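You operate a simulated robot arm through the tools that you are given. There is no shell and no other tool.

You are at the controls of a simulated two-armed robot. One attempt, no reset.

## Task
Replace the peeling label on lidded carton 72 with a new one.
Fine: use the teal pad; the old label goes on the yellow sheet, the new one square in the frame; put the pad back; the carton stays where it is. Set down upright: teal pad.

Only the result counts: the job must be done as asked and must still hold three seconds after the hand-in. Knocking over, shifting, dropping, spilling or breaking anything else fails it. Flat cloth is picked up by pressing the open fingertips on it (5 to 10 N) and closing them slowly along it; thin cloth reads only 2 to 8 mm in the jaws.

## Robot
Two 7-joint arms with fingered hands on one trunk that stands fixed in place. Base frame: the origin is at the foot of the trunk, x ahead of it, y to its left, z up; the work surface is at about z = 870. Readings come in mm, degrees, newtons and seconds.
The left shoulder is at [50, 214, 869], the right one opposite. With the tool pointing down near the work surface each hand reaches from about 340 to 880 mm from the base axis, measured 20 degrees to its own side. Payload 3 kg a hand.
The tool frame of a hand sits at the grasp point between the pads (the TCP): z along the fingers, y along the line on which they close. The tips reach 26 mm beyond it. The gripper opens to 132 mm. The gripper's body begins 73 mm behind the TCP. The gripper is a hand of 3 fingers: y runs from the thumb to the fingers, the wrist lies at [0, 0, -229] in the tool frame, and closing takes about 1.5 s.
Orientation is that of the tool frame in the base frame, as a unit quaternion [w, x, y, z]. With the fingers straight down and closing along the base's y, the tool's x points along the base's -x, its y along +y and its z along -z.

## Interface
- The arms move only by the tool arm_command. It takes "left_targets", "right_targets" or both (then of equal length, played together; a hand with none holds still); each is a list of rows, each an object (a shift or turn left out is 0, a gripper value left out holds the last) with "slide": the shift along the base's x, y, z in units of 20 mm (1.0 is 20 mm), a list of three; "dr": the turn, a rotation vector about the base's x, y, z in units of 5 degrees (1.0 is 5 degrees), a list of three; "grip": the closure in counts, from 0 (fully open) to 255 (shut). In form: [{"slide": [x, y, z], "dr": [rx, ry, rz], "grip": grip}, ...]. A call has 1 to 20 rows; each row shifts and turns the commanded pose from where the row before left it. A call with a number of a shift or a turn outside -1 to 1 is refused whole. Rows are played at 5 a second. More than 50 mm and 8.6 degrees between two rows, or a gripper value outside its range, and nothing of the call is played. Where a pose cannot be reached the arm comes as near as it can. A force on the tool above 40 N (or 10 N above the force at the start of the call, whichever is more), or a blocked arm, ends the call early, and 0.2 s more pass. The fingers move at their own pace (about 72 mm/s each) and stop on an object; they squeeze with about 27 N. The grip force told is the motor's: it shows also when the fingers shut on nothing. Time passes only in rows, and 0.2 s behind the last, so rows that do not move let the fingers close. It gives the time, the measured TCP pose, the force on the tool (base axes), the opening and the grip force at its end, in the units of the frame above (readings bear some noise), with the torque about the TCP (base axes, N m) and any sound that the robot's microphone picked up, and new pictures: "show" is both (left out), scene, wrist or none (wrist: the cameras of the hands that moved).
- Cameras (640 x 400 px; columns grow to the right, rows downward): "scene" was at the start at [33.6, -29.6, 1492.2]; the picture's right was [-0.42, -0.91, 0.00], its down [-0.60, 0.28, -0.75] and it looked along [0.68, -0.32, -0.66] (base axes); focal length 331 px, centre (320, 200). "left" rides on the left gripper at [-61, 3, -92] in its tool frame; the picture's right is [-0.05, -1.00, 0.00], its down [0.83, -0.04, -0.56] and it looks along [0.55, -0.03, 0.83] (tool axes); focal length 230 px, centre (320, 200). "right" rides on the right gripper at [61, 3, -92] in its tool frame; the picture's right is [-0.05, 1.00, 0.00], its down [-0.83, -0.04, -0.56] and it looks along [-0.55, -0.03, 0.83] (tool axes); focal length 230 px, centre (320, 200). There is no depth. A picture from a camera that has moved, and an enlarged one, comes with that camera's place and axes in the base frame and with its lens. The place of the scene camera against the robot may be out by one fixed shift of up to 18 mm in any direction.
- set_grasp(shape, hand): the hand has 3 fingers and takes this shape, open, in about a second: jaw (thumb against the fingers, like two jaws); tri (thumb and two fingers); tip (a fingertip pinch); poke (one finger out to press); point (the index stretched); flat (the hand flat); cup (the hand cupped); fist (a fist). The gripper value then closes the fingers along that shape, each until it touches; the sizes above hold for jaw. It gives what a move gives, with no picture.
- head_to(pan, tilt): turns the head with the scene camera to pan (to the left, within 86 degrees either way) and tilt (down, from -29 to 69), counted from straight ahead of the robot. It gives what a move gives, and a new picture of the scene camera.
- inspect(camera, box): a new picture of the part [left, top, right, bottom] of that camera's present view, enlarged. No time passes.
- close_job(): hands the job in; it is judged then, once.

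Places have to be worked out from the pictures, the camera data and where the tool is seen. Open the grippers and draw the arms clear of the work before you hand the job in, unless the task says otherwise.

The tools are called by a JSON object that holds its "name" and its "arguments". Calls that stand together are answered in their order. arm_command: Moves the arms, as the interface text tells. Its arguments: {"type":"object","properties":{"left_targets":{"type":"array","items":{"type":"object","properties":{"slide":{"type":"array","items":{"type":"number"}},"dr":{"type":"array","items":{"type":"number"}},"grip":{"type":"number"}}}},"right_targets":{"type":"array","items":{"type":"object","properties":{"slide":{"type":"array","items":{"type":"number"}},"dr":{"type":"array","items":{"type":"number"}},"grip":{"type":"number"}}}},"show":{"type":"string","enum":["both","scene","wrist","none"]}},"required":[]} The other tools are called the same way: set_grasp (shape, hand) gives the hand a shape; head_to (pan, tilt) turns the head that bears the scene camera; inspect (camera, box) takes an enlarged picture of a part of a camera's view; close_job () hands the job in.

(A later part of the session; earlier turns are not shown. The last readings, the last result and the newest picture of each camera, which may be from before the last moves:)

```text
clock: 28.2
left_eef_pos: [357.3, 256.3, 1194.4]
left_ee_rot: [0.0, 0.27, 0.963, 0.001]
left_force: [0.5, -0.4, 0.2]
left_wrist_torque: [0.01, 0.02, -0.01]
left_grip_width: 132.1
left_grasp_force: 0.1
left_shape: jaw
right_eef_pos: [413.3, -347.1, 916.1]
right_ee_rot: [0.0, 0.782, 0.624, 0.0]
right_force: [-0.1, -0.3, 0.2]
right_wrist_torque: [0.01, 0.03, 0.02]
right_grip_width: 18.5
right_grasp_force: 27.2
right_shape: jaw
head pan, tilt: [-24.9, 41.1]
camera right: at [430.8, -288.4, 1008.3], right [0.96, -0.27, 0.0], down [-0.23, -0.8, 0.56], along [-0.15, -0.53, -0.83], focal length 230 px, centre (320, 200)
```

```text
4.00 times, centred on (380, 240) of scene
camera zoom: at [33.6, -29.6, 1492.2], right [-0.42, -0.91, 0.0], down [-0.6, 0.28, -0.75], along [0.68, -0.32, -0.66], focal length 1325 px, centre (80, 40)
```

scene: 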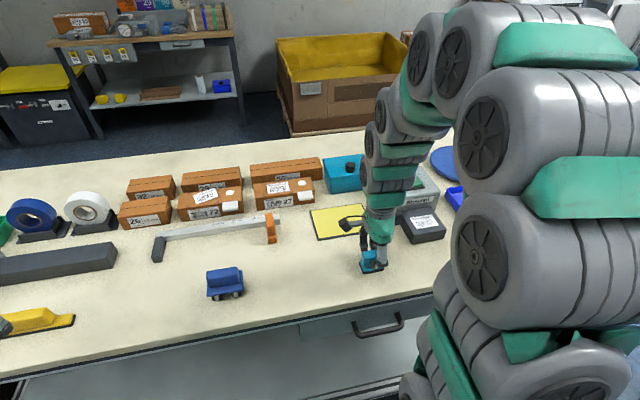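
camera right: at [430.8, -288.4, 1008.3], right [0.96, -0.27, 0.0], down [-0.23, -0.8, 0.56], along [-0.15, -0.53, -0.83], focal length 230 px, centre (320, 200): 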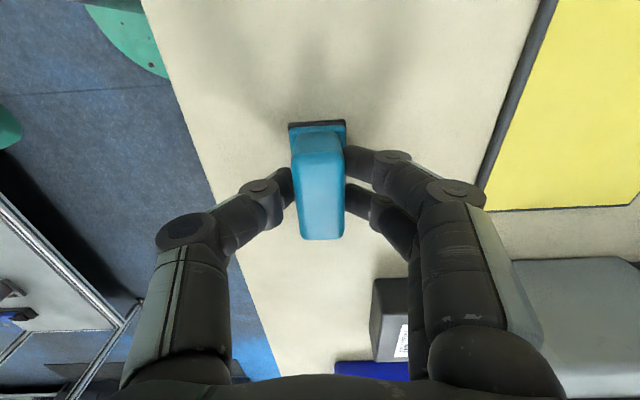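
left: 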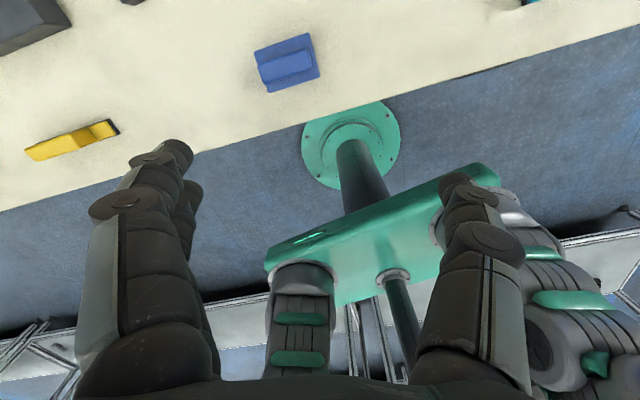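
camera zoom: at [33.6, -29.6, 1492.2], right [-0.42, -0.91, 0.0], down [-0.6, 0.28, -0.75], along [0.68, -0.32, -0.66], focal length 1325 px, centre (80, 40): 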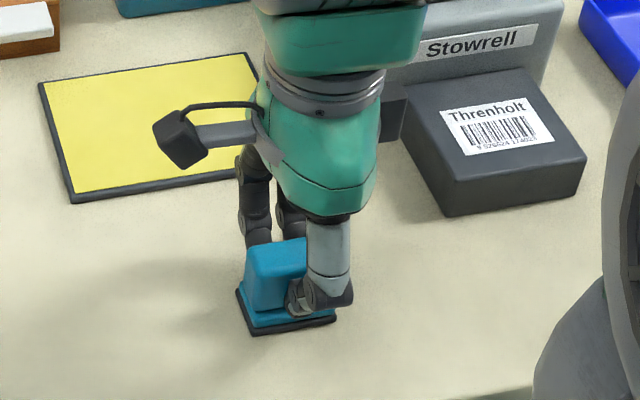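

Firm grip (18.5 mm, 27 N) with the pad still flat on the table at TCP z 916, so the sole is about 46 mm below the TCP. I lift it straight up and check.

{"name": "arm_command", "arguments": {"right_targets": [{"slide": [0, 0, 0.4]}, {"slide": [0, 0, 0.8]}, {"slide": [0, 0, 1]}, {"slide": [0, 0, 1]}, {"slide": [0, 0, 1]}, {"slide": [0, 0, 1]}, {"slide": [0, 0, 1]}, {"slide": [0, 0, 1]}, {"slide": [0, 0, 1]}, {"slide": [0, 0, 0]}]}}

{"name": "inspect", "arguments": {"camera": "right", "box": [220, 100, 420, 260]}}

{"name": "inspect", "arguments": {"camera": "scene", "box": [320, 130, 440, 290]}}

```text
clock: 30.4
left_eef_pos: [357.6, 255.6, 1193.8]
left_ee_rot: [-0.001, 0.271, 0.963, 0.0]
left_force: [-0.9, 1.0, 0.0]
left_wrist_torque: [-0.01, -0.03, 0.0]
left_grip_width: 132.1
left_grasp_force: 0.0
left_shape: jaw
right_eef_pos: [413.1, -347.6, 1078.8]
right_ee_rot: [0.0, 0.782, 0.623, 0.0]
right_force: [0.4, -0.4, -0.4]
right_wrist_torque: [0.03, -0.03, 0.0]
right_grip_width: 18.7
right_grasp_force: 27.4
right_shape: jaw
head pan, tilt: [-24.9, 41.1]
camera right: at [430.7, -287.3, 1170.3], right [0.96, -0.27, 0.0], down [-0.23, -0.8, 0.56], along [-0.15, -0.53, -0.83], focal length 230 px, centre (320, 200)
```

scene: 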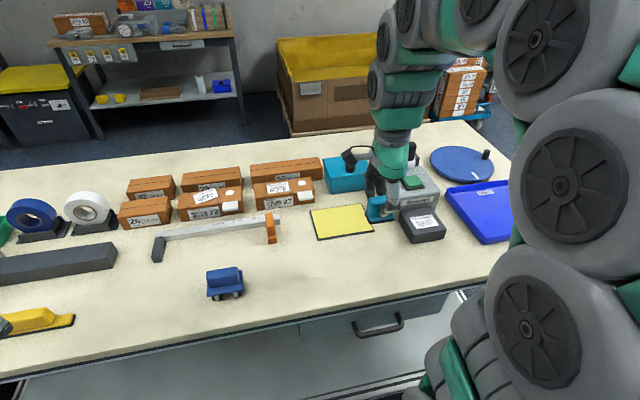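
right: 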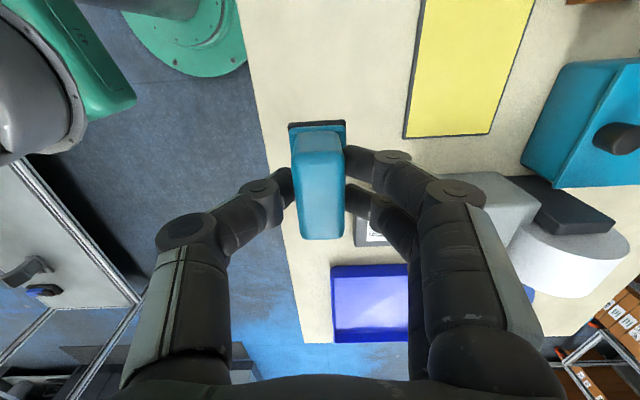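

```text
2.50 times, centred on (320, 180) of right
camera zoom: at [430.7, -287.3, 1170.3], right [0.96, -0.27, 0.0], down [-0.23, -0.8, 0.56], along [-0.15, -0.53, -0.83], focal length 575 px, centre (320, 250)
```

zoom: 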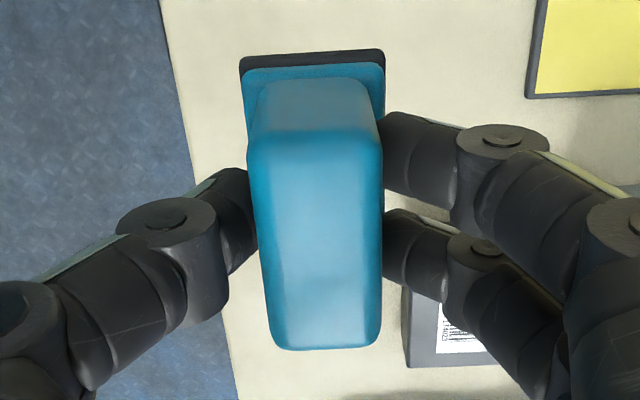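

```text
2.50 times, centred on (380, 210) of scene
camera zoom: at [33.6, -29.6, 1492.2], right [-0.42, -0.91, 0.0], down [-0.6, 0.28, -0.75], along [0.68, -0.32, -0.66], focal length 828 px, centre (170, 175)
```

zoom: 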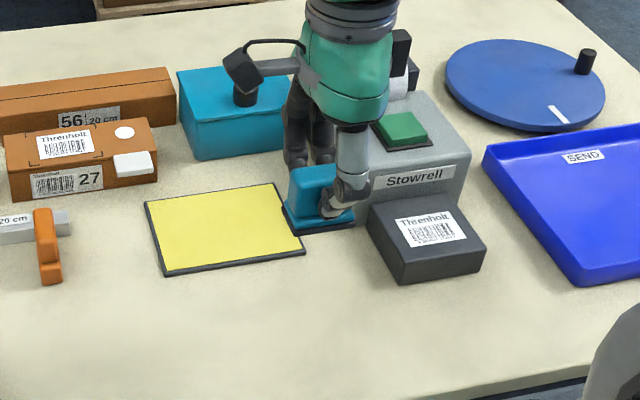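

The pad is held firmly, nearly exactly centred on the TCP. I now travel at z 1080 toward carton 72, stopping slightly short so the camera can see the label.

{"name": "arm_command", "arguments": {"right_targets": [{"slide": [0.95, 0.7, 0]}, {"slide": [0.95, 0.7, 0]}, {"slide": [0.95, 0.7, 0]}, {"slide": [0.95, 0.7, 0]}, {"slide": [0.95, 0.7, 0]}, {"slide": [0.95, 0.7, 0]}, {"slide": [0.95, 0.7, 0]}, {"slide": [0.95, 0.7, 0]}, {"slide": [0.95, 0.7, 0]}, {"slide": [0.95, 0.7, 0]}, {"slide": [0.95, 0.7, 0]}, {"slide": [0.95, 0.7, 0]}, {"slide": [0.95, 0.7, 0]}, {"slide": [0.95, 0.7, 0]}, {"slide": [0.95, 0.7, 0]}, {"slide": [0.95, 0.6, 0]}, {"slide": [0.95, 0.6, 0]}, {"slide": [0.95, 0.6, 0]}, {"slide": [0.95, 0.6, 0]}, {"slide": [0, 0, 0]}]}}

{"name": "inspect", "arguments": {"camera": "right", "box": [220, 0, 420, 150]}}

{"name": "inspect", "arguments": {"camera": "scene", "box": [130, 120, 290, 240]}}

```text
clock: 34.6
left_eef_pos: [357.8, 255.0, 1193.7]
left_ee_rot: [0.0, 0.271, 0.963, 0.0]
left_force: [0.0, -1.0, 0.0]
left_wrist_torque: [0.0, 0.0, -0.01]
left_grip_width: 131.8
left_grasp_force: 0.0
left_shape: jaw
right_eef_pos: [756.2, -96.6, 1064.9]
right_ee_rot: [0.0, 0.782, 0.623, 0.001]
right_force: [-0.6, 0.3, -0.6]
right_wrist_torque: [-0.01, 0.0, 0.05]
right_grip_width: 18.5
right_grasp_force: 26.9
right_shape: jaw
right hand out of reach, approached as far as the arm can: row 18, 19
head pan, tilt: [-24.9, 41.1]
camera right: at [774.3, -37.7, 1156.9], right [0.96, -0.27, 0.0], down [-0.23, -0.8, 0.56], along [-0.15, -0.53, -0.83], focal length 230 px, centre (320, 200)
```

scene: 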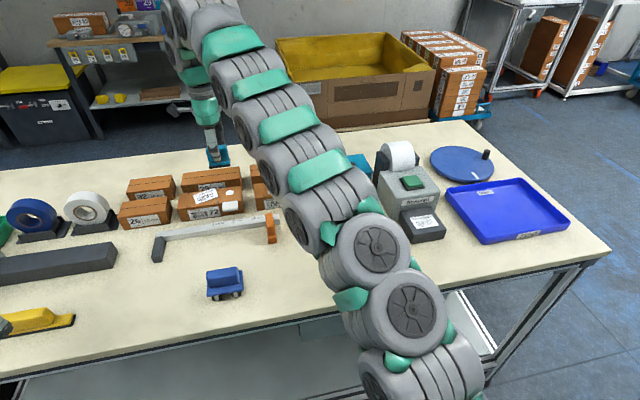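
right: 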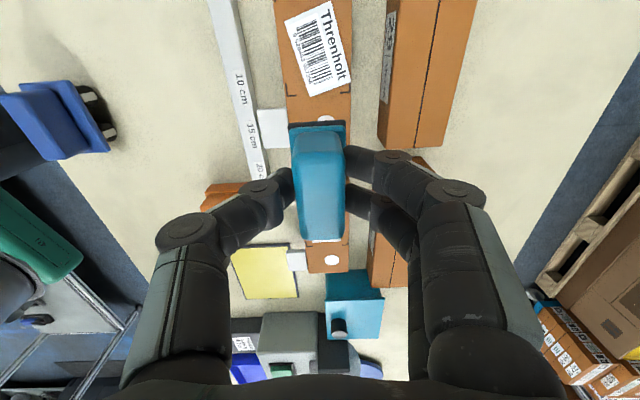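

```text
2.67 times, centred on (320, 75) of right
camera zoom: at [774.3, -37.7, 1156.9], right [0.96, -0.27, 0.0], down [-0.23, -0.8, 0.56], along [-0.15, -0.53, -0.83], focal length 614 px, centre (320, 533)
```

zoom: 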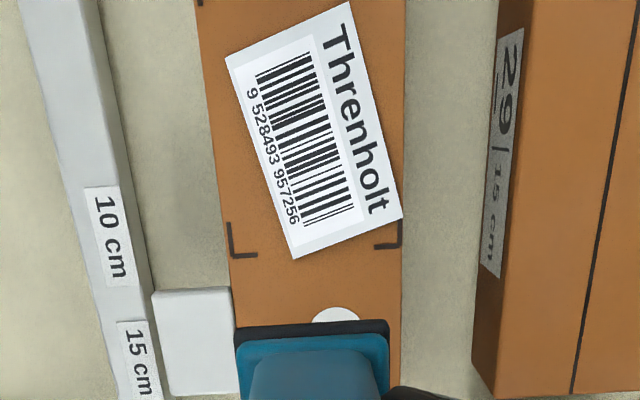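

```text
3.33 times, centred on (210, 180) of scene
camera zoom: at [33.6, -29.6, 1492.2], right [-0.42, -0.91, 0.0], down [-0.6, 0.28, -0.75], along [0.68, -0.32, -0.66], focal length 1104 px, centre (687, 267)
```

zoom: 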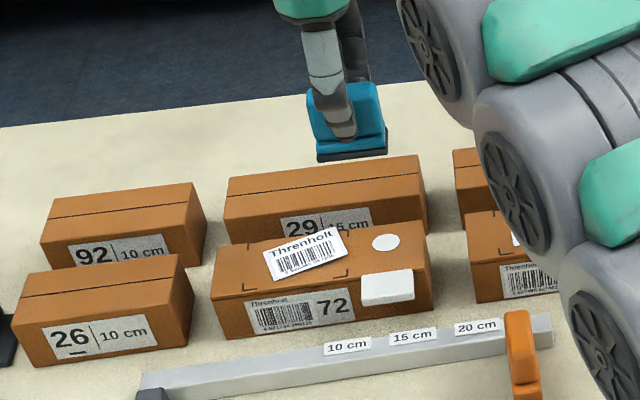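

The arm hit its reach limit at this height, so I'll work lower. The old label shows skewed by about 15° to the frame; I go lower and further left to see the full frame.

{"name": "arm_command", "arguments": {"right_targets": [{"slide": [-0.5, 0, -1]}, {"slide": [0, 0.5, -1]}, {"slide": [0, 0.7, -0.8]}, {"slide": [0, 0.7, -0.6]}, {"slide": [0, 0, 0]}]}}

{"name": "inspect", "arguments": {"camera": "right", "box": [200, 0, 440, 160]}}

{"name": "inspect", "arguments": {"camera": "scene", "box": [160, 150, 260, 230]}}

```text
clock: 35.8
left_eef_pos: [356.9, 256.3, 1194.3]
left_ee_rot: [0.0, 0.271, 0.963, 0.0]
left_force: [0.2, 0.1, 1.0]
left_wrist_torque: [0.0, 0.0, -0.05]
left_grip_width: 131.6
left_grasp_force: 0.2
left_shape: jaw
right_eef_pos: [747.1, -56.6, 995.8]
right_ee_rot: [0.0, 0.782, 0.623, 0.001]
right_force: [-1.1, -0.6, -1.2]
right_wrist_torque: [0.01, 0.01, 0.04]
right_grip_width: 18.6
right_grasp_force: 26.9
right_shape: jaw
head pan, tilt: [-24.9, 41.1]
camera right: at [763.7, 2.0, 1089.0], right [0.96, -0.27, 0.0], down [-0.23, -0.8, 0.56], along [-0.15, -0.53, -0.83], focal length 230 px, centre (320, 200)
```

scene: 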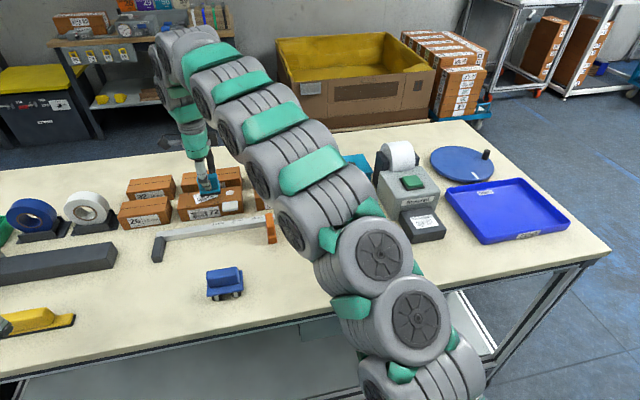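
right: 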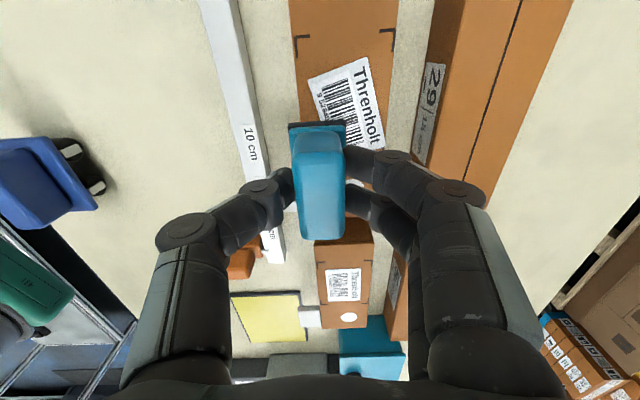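

```text
2.50 times, centred on (320, 80) of right
camera zoom: at [763.7, 2.0, 1089.0], right [0.96, -0.27, 0.0], down [-0.23, -0.8, 0.56], along [-0.15, -0.53, -0.83], focal length 575 px, centre (320, 500)
```

zoom: 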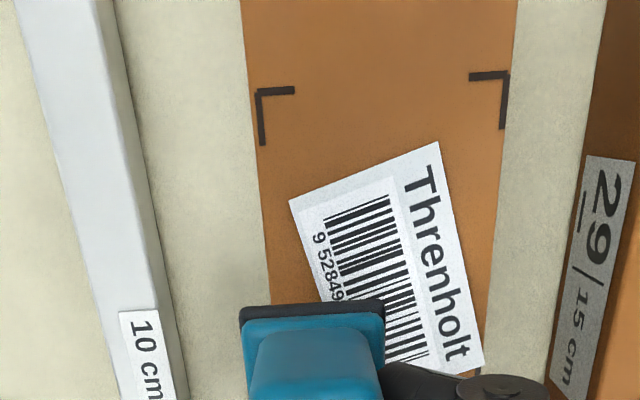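

```text
5.00 times, centred on (210, 190) of scene
camera zoom: at [33.6, -29.6, 1492.2], right [-0.42, -0.91, 0.0], down [-0.6, 0.28, -0.75], along [0.68, -0.32, -0.66], focal length 1656 px, centre (870, 250)
```

zoom: 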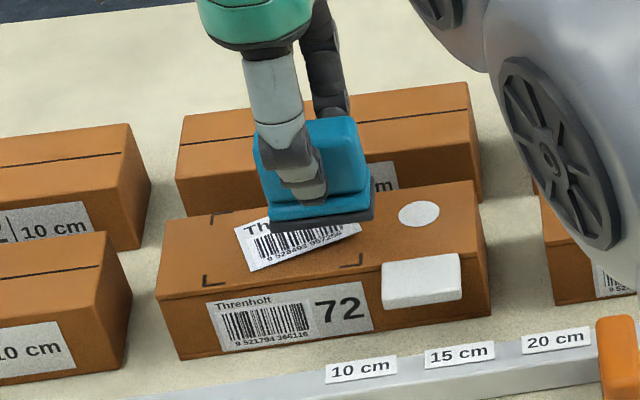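

The frame measures about 80 x 60 mm, centred near (770.6,-34) at z ≈ 918 with yaw 12.8°; the old label (60 x 40) is centred near (772.6,-42), turned about +16° from it. I turn the pad to match the old label and come over its centre.

{"name": "arm_command", "arguments": {"right_targets": [{"slide": [0.4, 0.25, 0], "dr": [0, 0, 0.8]}, {"slide": [0.4, 0.25, 0], "dr": [0, 0, 0.8]}, {"slide": [0.4, 0.23, 0], "dr": [0, 0, 0.8]}, {"slide": [0.08, 0, -0.3], "dr": [0, 0, 0.75]}, {"slide": [0, 0, 0]}]}}

{"name": "inspect", "arguments": {"camera": "right", "box": [220, 40, 420, 200]}}

{"name": "inspect", "arguments": {"camera": "scene", "box": [160, 150, 260, 230]}}

```text
clock: 37.0
left_eef_pos: [357.7, 254.6, 1194.3]
left_ee_rot: [0.0, 0.27, 0.963, 0.0]
left_force: [-0.5, -0.4, -0.2]
left_wrist_torque: [0.01, -0.01, 0.0]
left_grip_width: 132.1
left_grasp_force: 0.0
left_shape: jaw
right_eef_pos: [773.2, -43.0, 992.1]
right_ee_rot: [0.0, 0.689, 0.725, 0.0]
right_force: [0.2, -0.5, -1.3]
right_wrist_torque: [-0.01, 0.0, 0.03]
right_grip_width: 18.5
right_grasp_force: 27.3
right_shape: jaw
head pan, tilt: [-24.9, 41.1]
camera right: at [773.2, 18.4, 1084.0], right [1.0, 0.0, 0.0], down [0.0, -0.83, 0.56], along [0.0, -0.56, -0.83], focal length 230 px, centre (320, 200)
```

scene: 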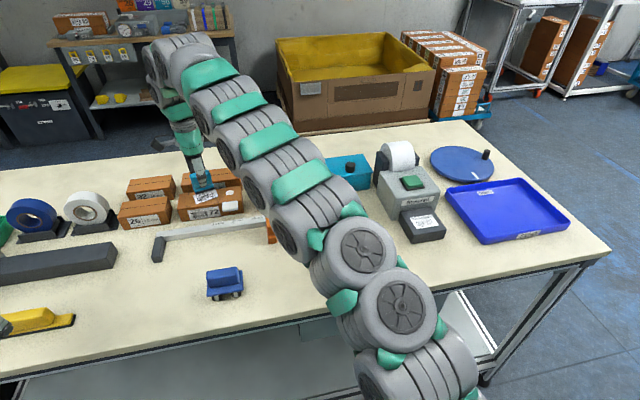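
right: 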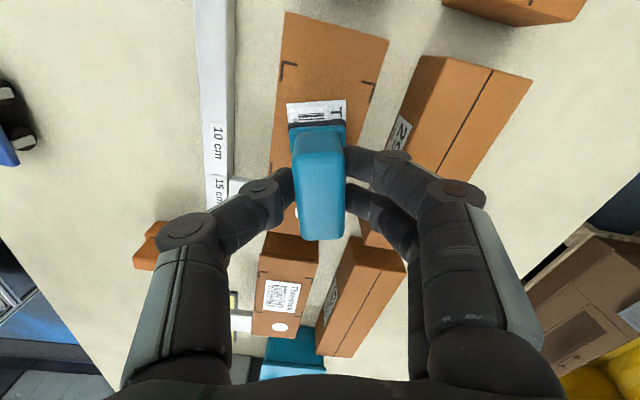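

```text
2.50 times, centred on (320, 120) of right
camera zoom: at [773.2, 18.4, 1084.0], right [1.0, 0.0, 0.0], down [0.0, -0.83, 0.56], along [0.0, -0.56, -0.83], focal length 575 px, centre (320, 400)
```

zoom: 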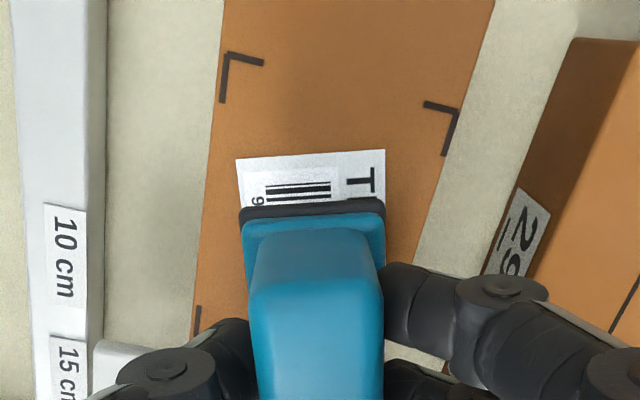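

```text
5.00 times, centred on (210, 190) of scene
camera zoom: at [33.6, -29.6, 1492.2], right [-0.42, -0.91, 0.0], down [-0.6, 0.28, -0.75], along [0.68, -0.32, -0.66], focal length 1656 px, centre (870, 250)
```

zoom: 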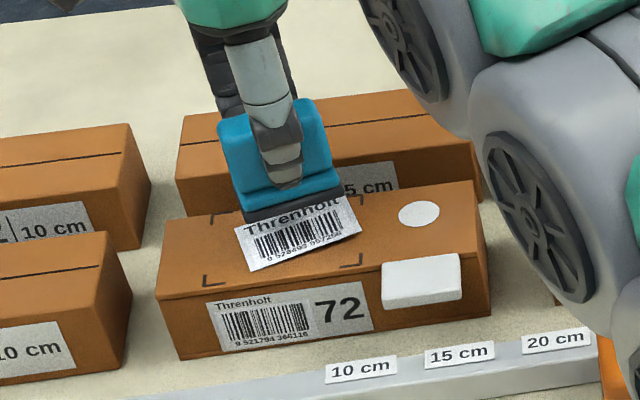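

The pad is aligned with the old label and centred over it within ~1 mm. I descend to just above contact, then press gently.

{"name": "arm_command", "arguments": {"right_targets": [{"slide": [0, 0.03, -0.5]}, {"slide": [0, 0, -0.4]}, {"slide": [0, 0, -0.1]}, {"slide": [0, 0, 0]}], "show": "none"}}

{"name": "inspect", "arguments": {"camera": "scene", "box": [160, 150, 260, 230]}}

```text
clock: 38.0
left_eef_pos: [357.4, 255.0, 1193.7]
left_ee_rot: [0.0, 0.271, 0.963, 0.0]
left_force: [-0.1, -0.5, 0.0]
left_wrist_torque: [-0.02, 0.02, 0.0]
left_grip_width: 131.8
left_grasp_force: 0.0
left_shape: jaw
right_eef_pos: [772.6, -42.3, 972.0]
right_ee_rot: [0.0, 0.689, 0.725, 0.0]
right_force: [0.7, -0.4, -0.6]
right_wrist_torque: [-0.02, -0.03, 0.03]
right_grip_width: 18.7
right_grasp_force: 27.4
right_shape: jaw
head pan, tilt: [-24.9, 41.1]
```

```text
5.00 times, centred on (210, 190) of scene
camera zoom: at [33.6, -29.6, 1492.2], right [-0.42, -0.91, 0.0], down [-0.6, 0.28, -0.75], along [0.68, -0.32, -0.66], focal length 1656 px, centre (870, 250)
```

zoom: 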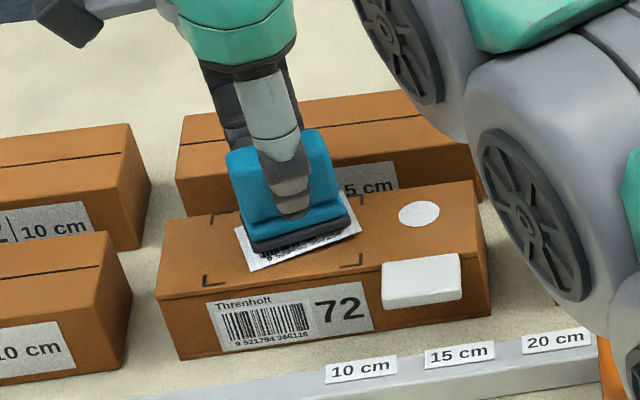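

The sole hovers a few mm above the label with no force yet (TCP z 972). I creep down in 2 mm steps.

{"name": "arm_command", "arguments": {"right_targets": [{"slide": [0, 0, -0.1]}, {"slide": [0, 0, -0.1]}, {"slide": [0, 0, -0.1]}], "show": "none"}}

```text
clock: 38.8
left_eef_pos: [357.3, 256.0, 1193.8]
left_ee_rot: [0.001, 0.27, 0.963, 0.0]
left_force: [0.8, 0.6, 0.2]
left_wrist_torque: [0.0, 0.0, -0.02]
left_grip_width: 131.9
left_grasp_force: 0.1
left_shape: jaw
right_eef_pos: [772.0, -42.8, 965.4]
right_ee_rot: [0.0, 0.688, 0.725, 0.0]
right_force: [1.0, 0.2, -1.2]
right_wrist_torque: [-0.03, 0.01, -0.01]
right_grip_width: 18.5
right_grasp_force: 26.9
right_shape: jaw
head pan, tilt: [-24.9, 41.1]
```

Still no contact at TCP z 965. I continue down in 1.5 mm steps.

{"name": "arm_command", "arguments": {"right_targets": [{"slide": [0, 0, -0.075]}, {"slide": [0, 0, -0.075]}], "show": "none"}}

```text
clock: 39.4
left_eef_pos: [356.6, 254.3, 1194.8]
left_ee_rot: [0.0, 0.27, 0.963, 0.0]
left_force: [-0.1, 0.2, -0.1]
left_wrist_torque: [-0.02, 0.01, 0.01]
left_grip_width: 132.1
left_grasp_force: 0.1
left_shape: jaw
right_eef_pos: [772.8, -42.0, 962.5]
right_ee_rot: [0.001, 0.688, 0.725, 0.0]
right_force: [-2.4, 0.8, 13.9]
right_wrist_torque: [-0.01, 0.03, -0.01]
right_grip_width: 19.0
right_grasp_force: 26.9
right_shape: jaw
head pan, tilt: [-24.9, 41.1]
```

Contact with 14 N at TCP z 962.5 (carton top ≈ 917). I hold briefly, then lift slowly and look whether the label comes along.

{"name": "arm_command", "arguments": {"right_targets": [{"slide": [0, 0, 0]}, {"slide": [0, 0, 0]}, {"slide": [0, 0, 0.1]}, {"slide": [0, 0, 0.1]}, {"slide": [0, 0, 0.1]}, {"slide": [0, 0, 0.1]}, {"slide": [0, 0, 0]}], "show": "wrist"}}

{"name": "inspect", "arguments": {"camera": "scene", "box": [160, 150, 260, 230]}}

{"name": "inspect", "arguments": {"camera": "right", "box": [220, 40, 420, 200]}}

```text
clock: 41.0
left_eef_pos: [358.6, 255.8, 1194.1]
left_ee_rot: [0.0, 0.27, 0.963, -0.001]
left_force: [0.4, -0.6, -0.2]
left_wrist_torque: [0.02, 0.01, 0.0]
left_grip_width: 131.9
left_grasp_force: 0.0
left_shape: jaw
right_eef_pos: [772.0, -42.5, 969.6]
right_ee_rot: [0.0, 0.689, 0.724, 0.001]
right_force: [0.2, 0.0, -0.2]
right_wrist_torque: [-0.01, 0.01, 0.0]
right_grip_width: 18.5
right_grasp_force: 27.5
right_shape: jaw
head pan, tilt: [-24.9, 41.1]
camera right: at [773.3, 18.8, 1062.4], right [1.0, 0.0, 0.0], down [0.0, -0.83, 0.56], along [0.0, -0.56, -0.83], focal length 230 px, centre (320, 200)
```

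right: 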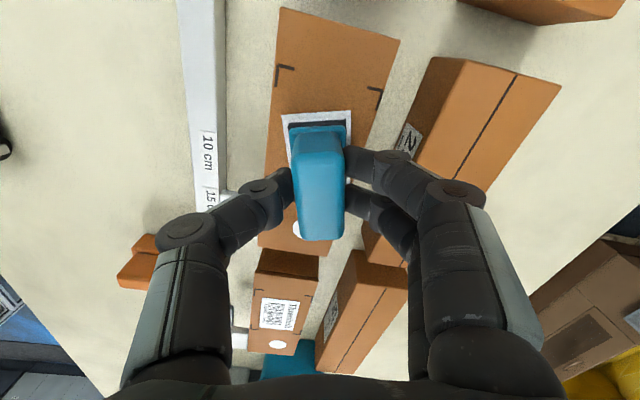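

```text
5.00 times, centred on (210, 190) of scene
camera zoom: at [33.6, -29.6, 1492.2], right [-0.42, -0.91, 0.0], down [-0.6, 0.28, -0.75], along [0.68, -0.32, -0.66], focal length 1656 px, centre (870, 250)
```

zoom: 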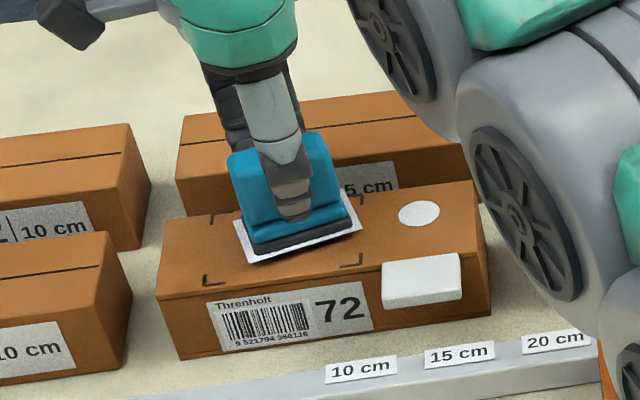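

```text
2.50 times, centred on (320, 120) of right
camera zoom: at [773.3, 18.8, 1062.4], right [1.0, 0.0, 0.0], down [0.0, -0.83, 0.56], along [0.0, -0.56, -0.83], focal length 575 px, centre (320, 400)
```

zoom: 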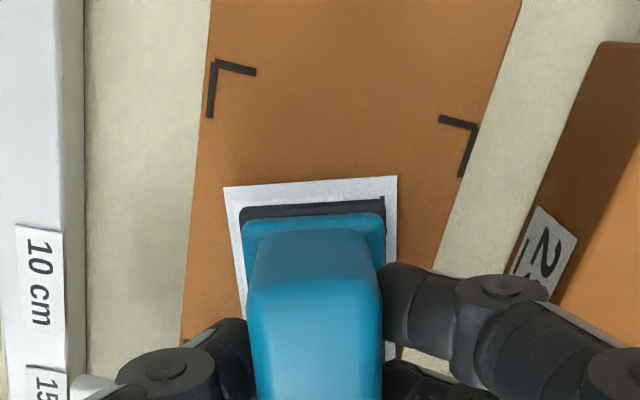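

The label seems to follow the pad. I lift further to confirm it hangs on the sole and the carton has not moved.

{"name": "arm_command", "arguments": {"right_targets": [{"slide": [0, 0, 0.3]}, {"slide": [0, 0, 0.6]}, {"slide": [-0.5, 0, 0.8]}, {"slide": [-0.5, 0, 0.8]}, {"slide": [0, 0, 0]}]}}

{"name": "inspect", "arguments": {"camera": "scene", "box": [140, 130, 260, 230]}}

{"name": "inspect", "arguments": {"camera": "right", "box": [220, 20, 420, 180]}}

```text
clock: 42.2
left_eef_pos: [358.7, 255.1, 1194.3]
left_ee_rot: [-0.001, 0.271, 0.962, 0.0]
left_force: [-0.4, 0.3, 0.2]
left_wrist_torque: [-0.03, 0.01, -0.02]
left_grip_width: 131.8
left_grasp_force: 0.1
left_shape: jaw
right_eef_pos: [753.5, -42.0, 1020.3]
right_ee_rot: [0.0, 0.689, 0.725, 0.0]
right_force: [0.7, 0.9, -0.3]
right_wrist_torque: [0.0, 0.01, 0.0]
right_grip_width: 19.1
right_grasp_force: 27.3
right_shape: jaw
head pan, tilt: [-24.9, 41.1]
camera right: at [753.9, 19.4, 1113.0], right [1.0, 0.0, 0.0], down [0.0, -0.83, 0.55], along [0.0, -0.55, -0.83], focal length 230 px, centre (320, 200)
```

scene: 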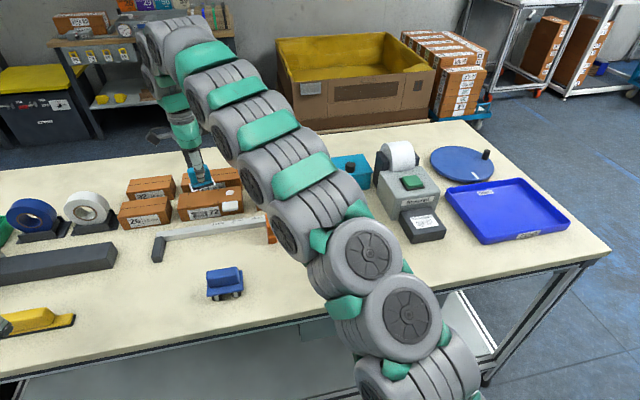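
right: 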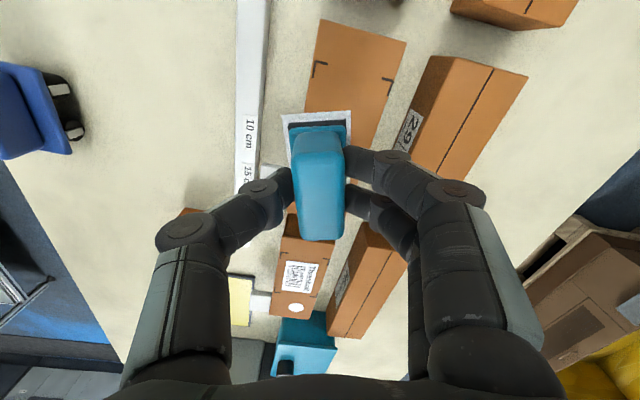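

```text
4.00 times, centred on (200, 180) of scene
camera zoom: at [33.6, -29.6, 1492.2], right [-0.42, -0.91, 0.0], down [-0.6, 0.28, -0.75], along [0.68, -0.32, -0.66], focal length 1325 px, centre (800, 280)
```

zoom: 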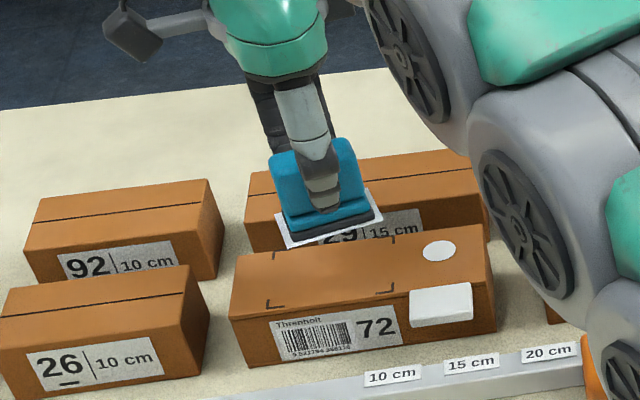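

```text
2.50 times, centred on (320, 100) of right
camera zoom: at [753.9, 19.4, 1113.0], right [1.0, 0.0, 0.0], down [0.0, -0.83, 0.55], along [0.0, -0.55, -0.83], focal length 575 px, centre (320, 450)
```

zoom: 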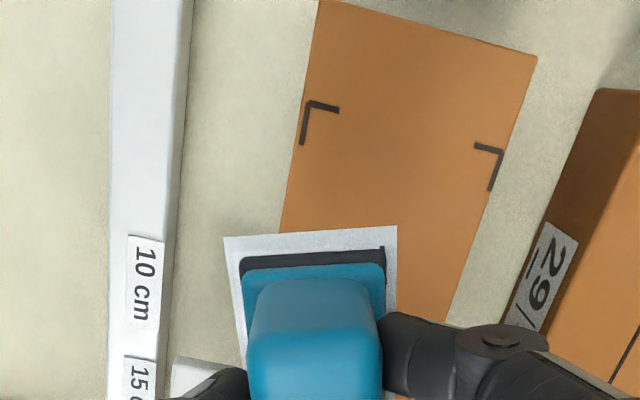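

The old label hangs on the pad and the carton has not moved; the empty frame is now fully visible. I carry it to the yellow sheet (centre ≈ (578,-352)), turning back to the table's yaw.

{"name": "arm_command", "arguments": {"right_targets": [{"slide": [-0.548, -0.968, 0], "dr": [0, 0, -0.194]}, {"slide": [-0.548, -0.968, 0], "dr": [0, 0, -0.194]}, {"slide": [-0.548, -0.968, 0], "dr": [0, 0, -0.194]}, {"slide": [-0.548, -0.968, 0], "dr": [0, 0, -0.194]}, {"slide": [-0.548, -0.968, 0], "dr": [0, 0, -0.194]}, {"slide": [-0.548, -0.968, 0], "dr": [0, 0, -0.194]}, {"slide": [-0.548, -0.968, 0], "dr": [0, 0, -0.194]}, {"slide": [-0.548, -0.968, 0], "dr": [0, 0, -0.194]}, {"slide": [-0.548, -0.968, 0], "dr": [0, 0, -0.194]}, {"slide": [-0.548, -0.968, 0], "dr": [0, 0, -0.194]}, {"slide": [-0.548, -0.968, 0], "dr": [0, 0, -0.194]}, {"slide": [-0.548, -0.968, 0], "dr": [0, 0, -0.194]}, {"slide": [-0.548, -0.968, 0], "dr": [0, 0, -0.194]}, {"slide": [-0.548, -0.968, 0], "dr": [0, 0, -0.194]}, {"slide": [-0.548, -0.968, 0], "dr": [0, 0, -0.194]}, {"slide": [-0.548, -0.968, 0], "dr": [0, 0, -0.194]}, {"slide": [0, 0, 0]}]}}

{"name": "inspect", "arguments": {"camera": "right", "box": [200, 0, 440, 180]}}

{"name": "inspect", "arguments": {"camera": "scene", "box": [280, 130, 440, 260]}}

{"name": "inspect", "arguments": {"camera": "scene", "box": [110, 140, 330, 260]}}

```text
clock: 45.8
left_eef_pos: [357.2, 255.7, 1195.5]
left_ee_rot: [0.0, 0.27, 0.963, 0.0]
left_force: [-0.5, 0.0, 0.9]
left_wrist_torque: [0.02, 0.02, -0.02]
left_grip_width: 131.9
left_grasp_force: 0.0
left_shape: jaw
right_eef_pos: [577.9, -351.9, 1020.4]
right_ee_rot: [0.0, 0.781, 0.624, 0.0]
right_force: [0.2, -0.1, 0.0]
right_wrist_torque: [0.02, 0.02, -0.04]
right_grip_width: 18.8
right_grasp_force: 27.1
right_shape: jaw
head pan, tilt: [-24.9, 41.1]
camera right: at [593.5, -292.9, 1113.3], right [0.96, -0.27, 0.0], down [-0.22, -0.8, 0.55], along [-0.15, -0.53, -0.83], focal length 230 px, centre (320, 200)
```

scene: 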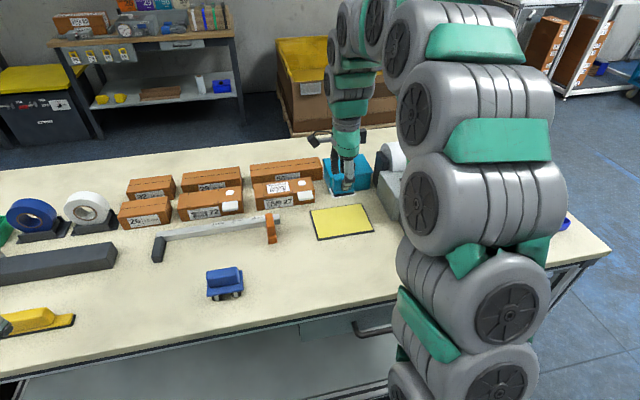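
right: 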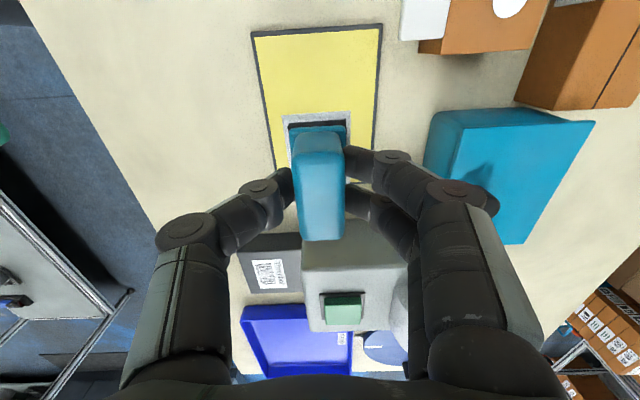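

```text
2.22 times, centred on (320, 90) of right
camera zoom: at [593.5, -292.9, 1113.3], right [0.96, -0.27, 0.0], down [-0.22, -0.8, 0.55], along [-0.15, -0.53, -0.83], focal length 511 px, centre (320, 444)
```

zoom: 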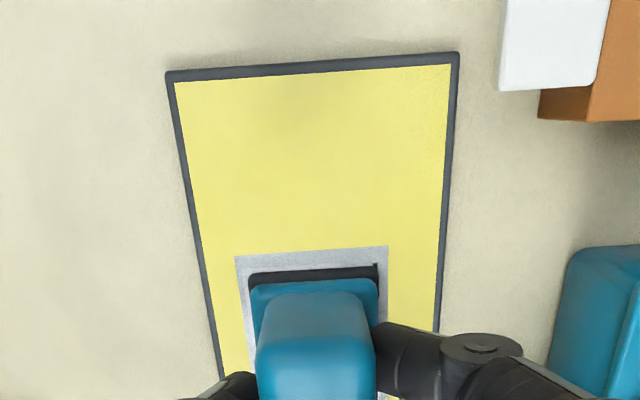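

```text
3.08 times, centred on (360, 195) of scene
camera zoom: at [33.6, -29.6, 1492.2], right [-0.42, -0.91, 0.0], down [-0.6, 0.28, -0.75], along [0.68, -0.32, -0.66], focal length 1019 px, centre (197, 215)
```

zoom: 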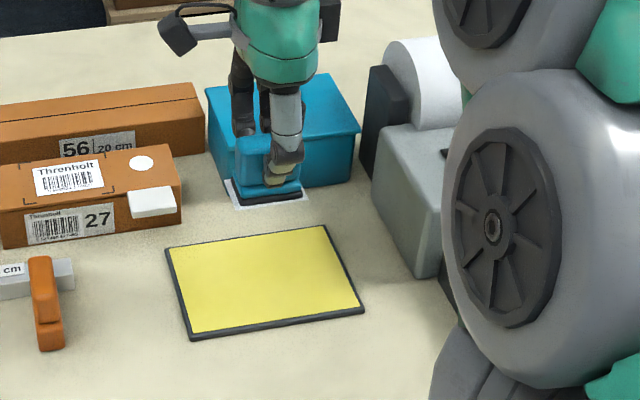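

```text
2.91 times, centred on (220, 200) of scene
camera zoom: at [33.6, -29.6, 1492.2], right [-0.42, -0.91, 0.0], down [-0.6, 0.28, -0.75], along [0.68, -0.32, -0.66], focal length 964 px, centre (611, 200)
```

zoom: 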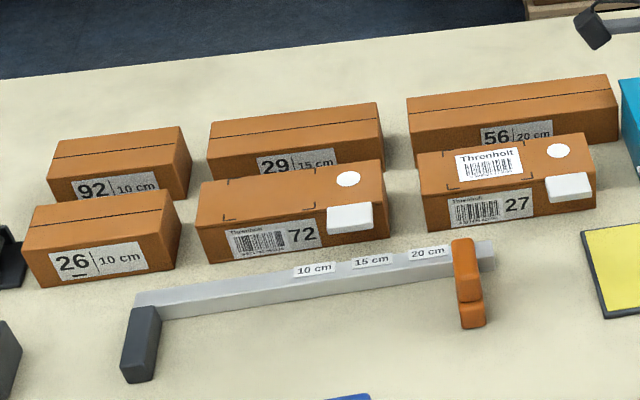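

The pad with the label is centred over the sheet with clear space to the teal box. I lower it to just above the sheet.

{"name": "arm_command", "arguments": {"right_targets": [{"slide": [0, 0, -0.9]}, {"slide": [0, 0, -0.9]}, {"slide": [0, 0, -0.9]}, {"slide": [0, 0, -0.9]}, {"slide": [0, 0, -0.6]}, {"slide": [0, 0, -0.4]}, {"slide": [0, 0, 0]}]}}

{"name": "inspect", "arguments": {"camera": "scene", "box": [280, 130, 440, 260]}}

```text
clock: 47.4
left_eef_pos: [357.6, 254.6, 1194.8]
left_ee_rot: [0.0, 0.271, 0.963, -0.001]
left_force: [-1.0, -1.1, 1.1]
left_wrist_torque: [0.01, 0.01, 0.0]
left_grip_width: 132.0
left_grasp_force: 0.0
left_shape: jaw
right_eef_pos: [577.1, -352.8, 927.8]
right_ee_rot: [0.0, 0.781, 0.624, 0.0]
right_force: [-0.9, 0.0, 0.0]
right_wrist_torque: [0.04, 0.03, 0.0]
right_grip_width: 18.6
right_grasp_force: 27.4
right_shape: jaw
head pan, tilt: [-24.9, 41.1]
camera right: at [593.2, -293.7, 1020.5], right [0.96, -0.27, 0.0], down [-0.22, -0.8, 0.56], along [-0.15, -0.53, -0.83], focal length 230 px, centre (320, 200)
```

scene: 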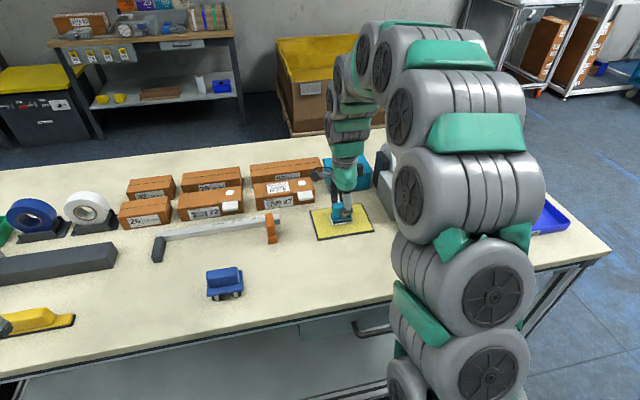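
right: 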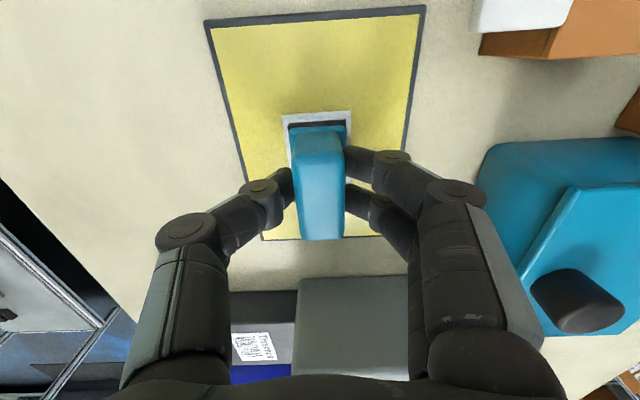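

```text
3.08 times, centred on (360, 195) of scene
camera zoom: at [33.6, -29.6, 1492.2], right [-0.42, -0.91, 0.0], down [-0.6, 0.28, -0.75], along [0.68, -0.32, -0.66], focal length 1019 px, centre (197, 215)
```

zoom: 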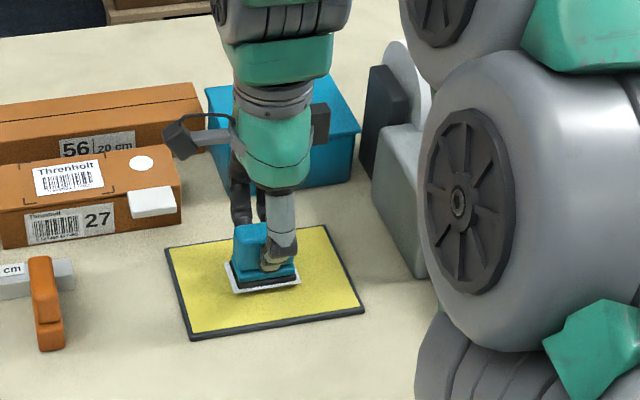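

Centred on the sheet, a few mm above. I creep down in small steps until contact.

{"name": "arm_command", "arguments": {"right_targets": [{"slide": [0, 0, -0.1]}, {"slide": [0, 0, -0.1]}, {"slide": [0, 0, -0.075]}], "show": "none"}}

```text
clock: 48.2
left_eef_pos: [357.9, 256.1, 1194.3]
left_ee_rot: [0.0, 0.271, 0.963, 0.0]
left_force: [0.3, 0.4, 0.5]
left_wrist_torque: [0.02, 0.0, -0.04]
left_grip_width: 131.8
left_grasp_force: 0.0
left_shape: jaw
right_eef_pos: [577.5, -353.7, 921.8]
right_ee_rot: [-0.001, 0.781, 0.625, -0.001]
right_force: [0.1, -1.0, 0.2]
right_wrist_torque: [0.0, -0.03, -0.02]
right_grip_width: 18.8
right_grasp_force: 27.6
right_shape: jaw
head pan, tilt: [-24.9, 41.1]
```

No contact yet at 921.8; two more 1.5 mm steps.

{"name": "arm_command", "arguments": {"right_targets": [{"slide": [0, 0, -0.075]}, {"slide": [0, 0, -0.075]}], "show": "none"}}

```text
clock: 48.8
left_eef_pos: [357.3, 256.3, 1194.3]
left_ee_rot: [0.001, 0.271, 0.963, 0.001]
left_force: [-0.4, -1.3, 0.5]
left_wrist_torque: [0.0, -0.01, 0.0]
left_grip_width: 131.8
left_grasp_force: 0.1
left_shape: jaw
right_eef_pos: [577.1, -353.9, 919.4]
right_ee_rot: [0.0, 0.781, 0.624, 0.0]
right_force: [-2.5, -0.2, 17.5]
right_wrist_torque: [0.0, -0.01, 0.01]
right_grip_width: 19.2
right_grasp_force: 26.7
right_shape: jaw
head pan, tilt: [-24.9, 41.1]
```

Contact with 17.5 N at z 919.4. I hold a moment and lift slowly, checking that the label stays on the sheet.

{"name": "arm_command", "arguments": {"right_targets": [{"slide": [0, 0, 0]}, {"slide": [0, 0, 0]}, {"slide": [0, 0, 0]}, {"slide": [0, 0, 0.1]}, {"slide": [0, 0, 0.1]}, {"slide": [0, 0, 0.2]}, {"slide": [0, 0, 0.3]}, {"slide": [0, 0, 0.6]}, {"slide": [0, 0, 0.8]}, {"slide": [0, 0, 0]}]}}

{"name": "inspect", "arguments": {"camera": "scene", "box": [280, 130, 440, 260]}}

{"name": "inspect", "arguments": {"camera": "right", "box": [200, 0, 440, 180]}}

```text
clock: 51.0
left_eef_pos: [358.2, 255.1, 1196.0]
left_ee_rot: [-0.001, 0.27, 0.963, -0.001]
left_force: [0.2, 0.5, 0.0]
left_wrist_torque: [-0.02, -0.03, 0.01]
left_grip_width: 132.0
left_grasp_force: 0.1
left_shape: jaw
right_eef_pos: [577.6, -354.6, 960.1]
right_ee_rot: [0.0, 0.781, 0.624, 0.0]
right_force: [0.2, -0.3, -0.5]
right_wrist_torque: [-0.01, 0.01, -0.01]
right_grip_width: 18.8
right_grasp_force: 27.4
right_shape: jaw
head pan, tilt: [-24.9, 41.1]
camera right: at [594.1, -295.1, 1054.2], right [0.96, -0.27, 0.0], down [-0.22, -0.8, 0.56], along [-0.15, -0.53, -0.83], focal length 230 px, centre (320, 200)
```

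scene: 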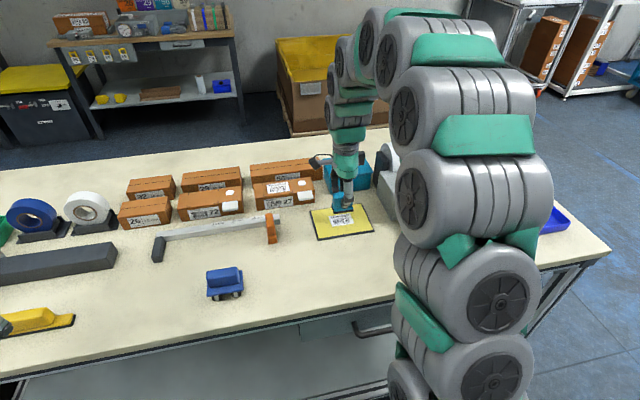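
right: 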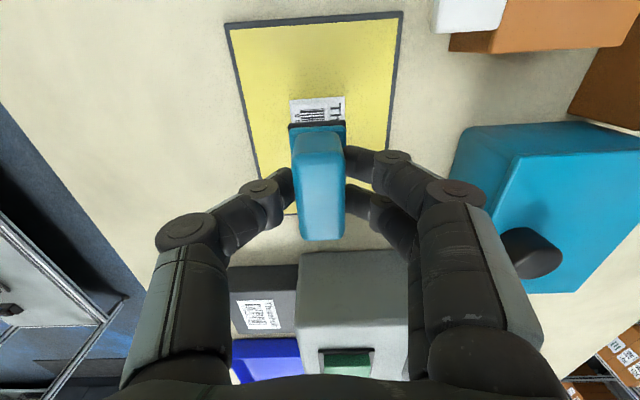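

```text
3.08 times, centred on (360, 195) of scene
camera zoom: at [33.6, -29.6, 1492.2], right [-0.42, -0.91, 0.0], down [-0.6, 0.28, -0.75], along [0.68, -0.32, -0.66], focal length 1019 px, centre (197, 215)
```

zoom: 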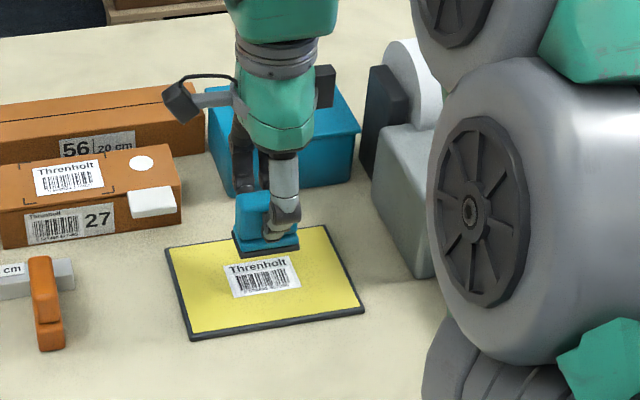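

```text
2.22 times, centred on (320, 90) of right
camera zoom: at [594.1, -295.1, 1054.2], right [0.96, -0.27, 0.0], down [-0.22, -0.8, 0.56], along [-0.15, -0.53, -0.83], focal length 511 px, centre (320, 444)
```

zoom: 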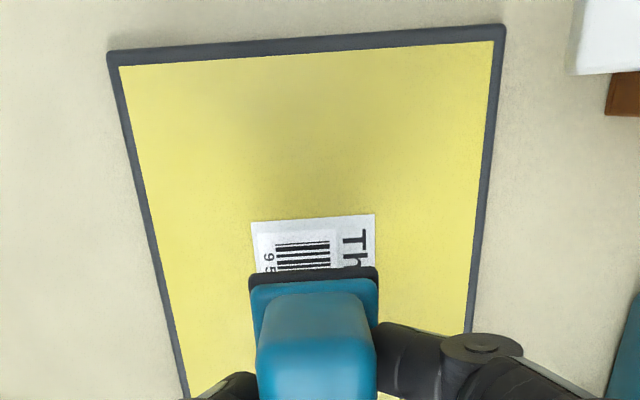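

The old label now lies on the yellow sheet. Next I go up and across to hover over the new label on the printer plate (centre ≈ (456,-526), z ≈ 905).

{"name": "arm_command", "arguments": {"right_targets": [{"slide": [0, 0, 1]}, {"slide": [0, 0, 1]}, {"slide": [0, 0, 1]}, {"slide": [0, 0, 1]}, {"slide": [-0.681, -0.946, 0]}, {"slide": [-0.681, -0.946, 0]}, {"slide": [-0.681, -0.946, 0]}, {"slide": [-0.681, -0.946, 0]}, {"slide": [-0.681, -0.946, 0]}, {"slide": [-0.681, -0.946, 0]}, {"slide": [-0.681, -0.946, 0]}, {"slide": [-0.681, -0.946, 0]}, {"slide": [-0.681, -0.946, 0]}, {"slide": [0, 0, -1]}, {"slide": [0, 0, -0.8]}, {"slide": [0, 0, 0]}]}}

{"name": "inspect", "arguments": {"camera": "right", "box": [220, 40, 420, 200]}}

{"name": "inspect", "arguments": {"camera": "scene", "box": [340, 130, 480, 260]}}

```text
clock: 54.4
left_eef_pos: [357.8, 255.0, 1195.0]
left_ee_rot: [0.0, 0.271, 0.963, 0.0]
left_force: [-0.2, 0.2, 0.1]
left_wrist_torque: [-0.03, -0.01, 0.03]
left_grip_width: 131.7
left_grasp_force: 0.0
left_shape: jaw
right_eef_pos: [454.2, -523.3, 1004.4]
right_ee_rot: [0.0, 0.781, 0.624, 0.0]
right_force: [0.7, -0.8, -0.5]
right_wrist_torque: [0.0, -0.01, 0.03]
right_grip_width: 18.9
right_grasp_force: 26.7
right_shape: jaw
head pan, tilt: [-24.9, 41.1]
camera right: at [470.5, -463.5, 1096.8], right [0.96, -0.27, 0.0], down [-0.22, -0.8, 0.56], along [-0.15, -0.53, -0.83], focal length 230 px, centre (320, 200)
```

scene: 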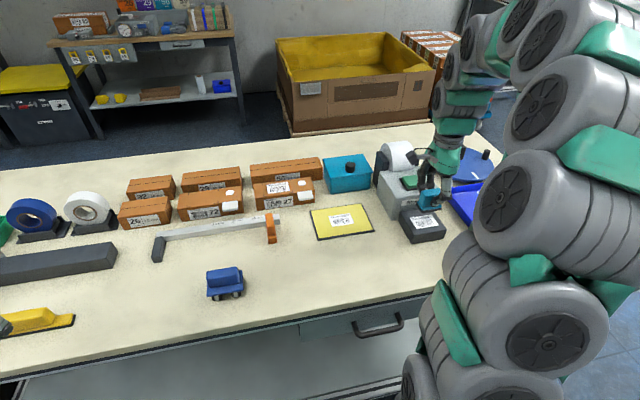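
right: 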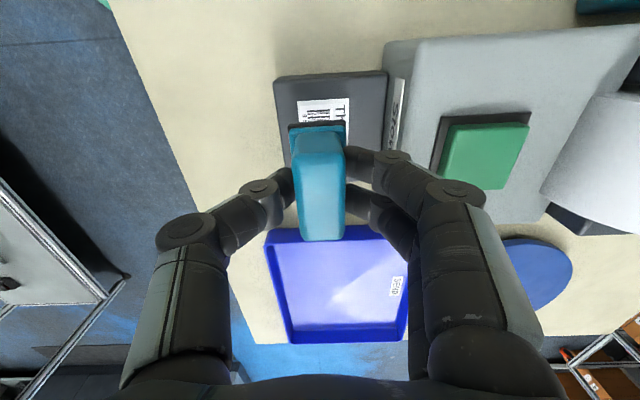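

```text
2.50 times, centred on (320, 120) of right
camera zoom: at [470.5, -463.5, 1096.8], right [0.96, -0.27, 0.0], down [-0.22, -0.8, 0.56], along [-0.15, -0.53, -0.83], focal length 575 px, centre (320, 400)
```

zoom: 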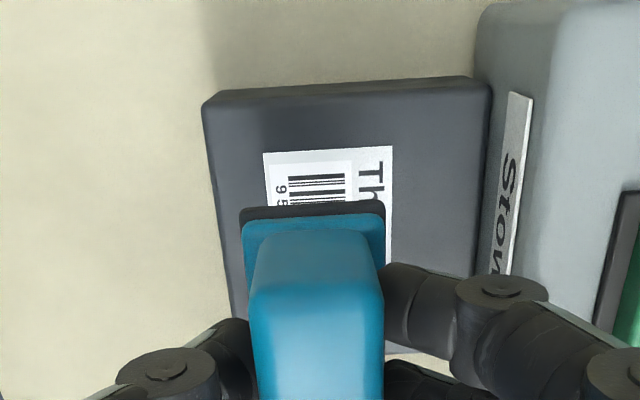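

```text
3.08 times, centred on (410, 195) of scene
camera zoom: at [33.6, -29.6, 1492.2], right [-0.42, -0.91, 0.0], down [-0.6, 0.28, -0.75], along [0.68, -0.32, -0.66], focal length 1019 px, centre (43, 215)
```

zoom: 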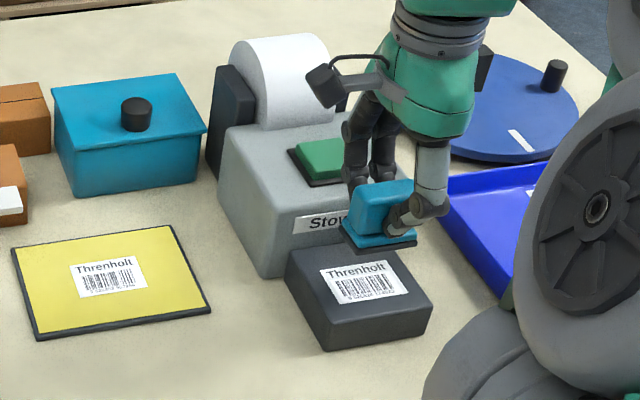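

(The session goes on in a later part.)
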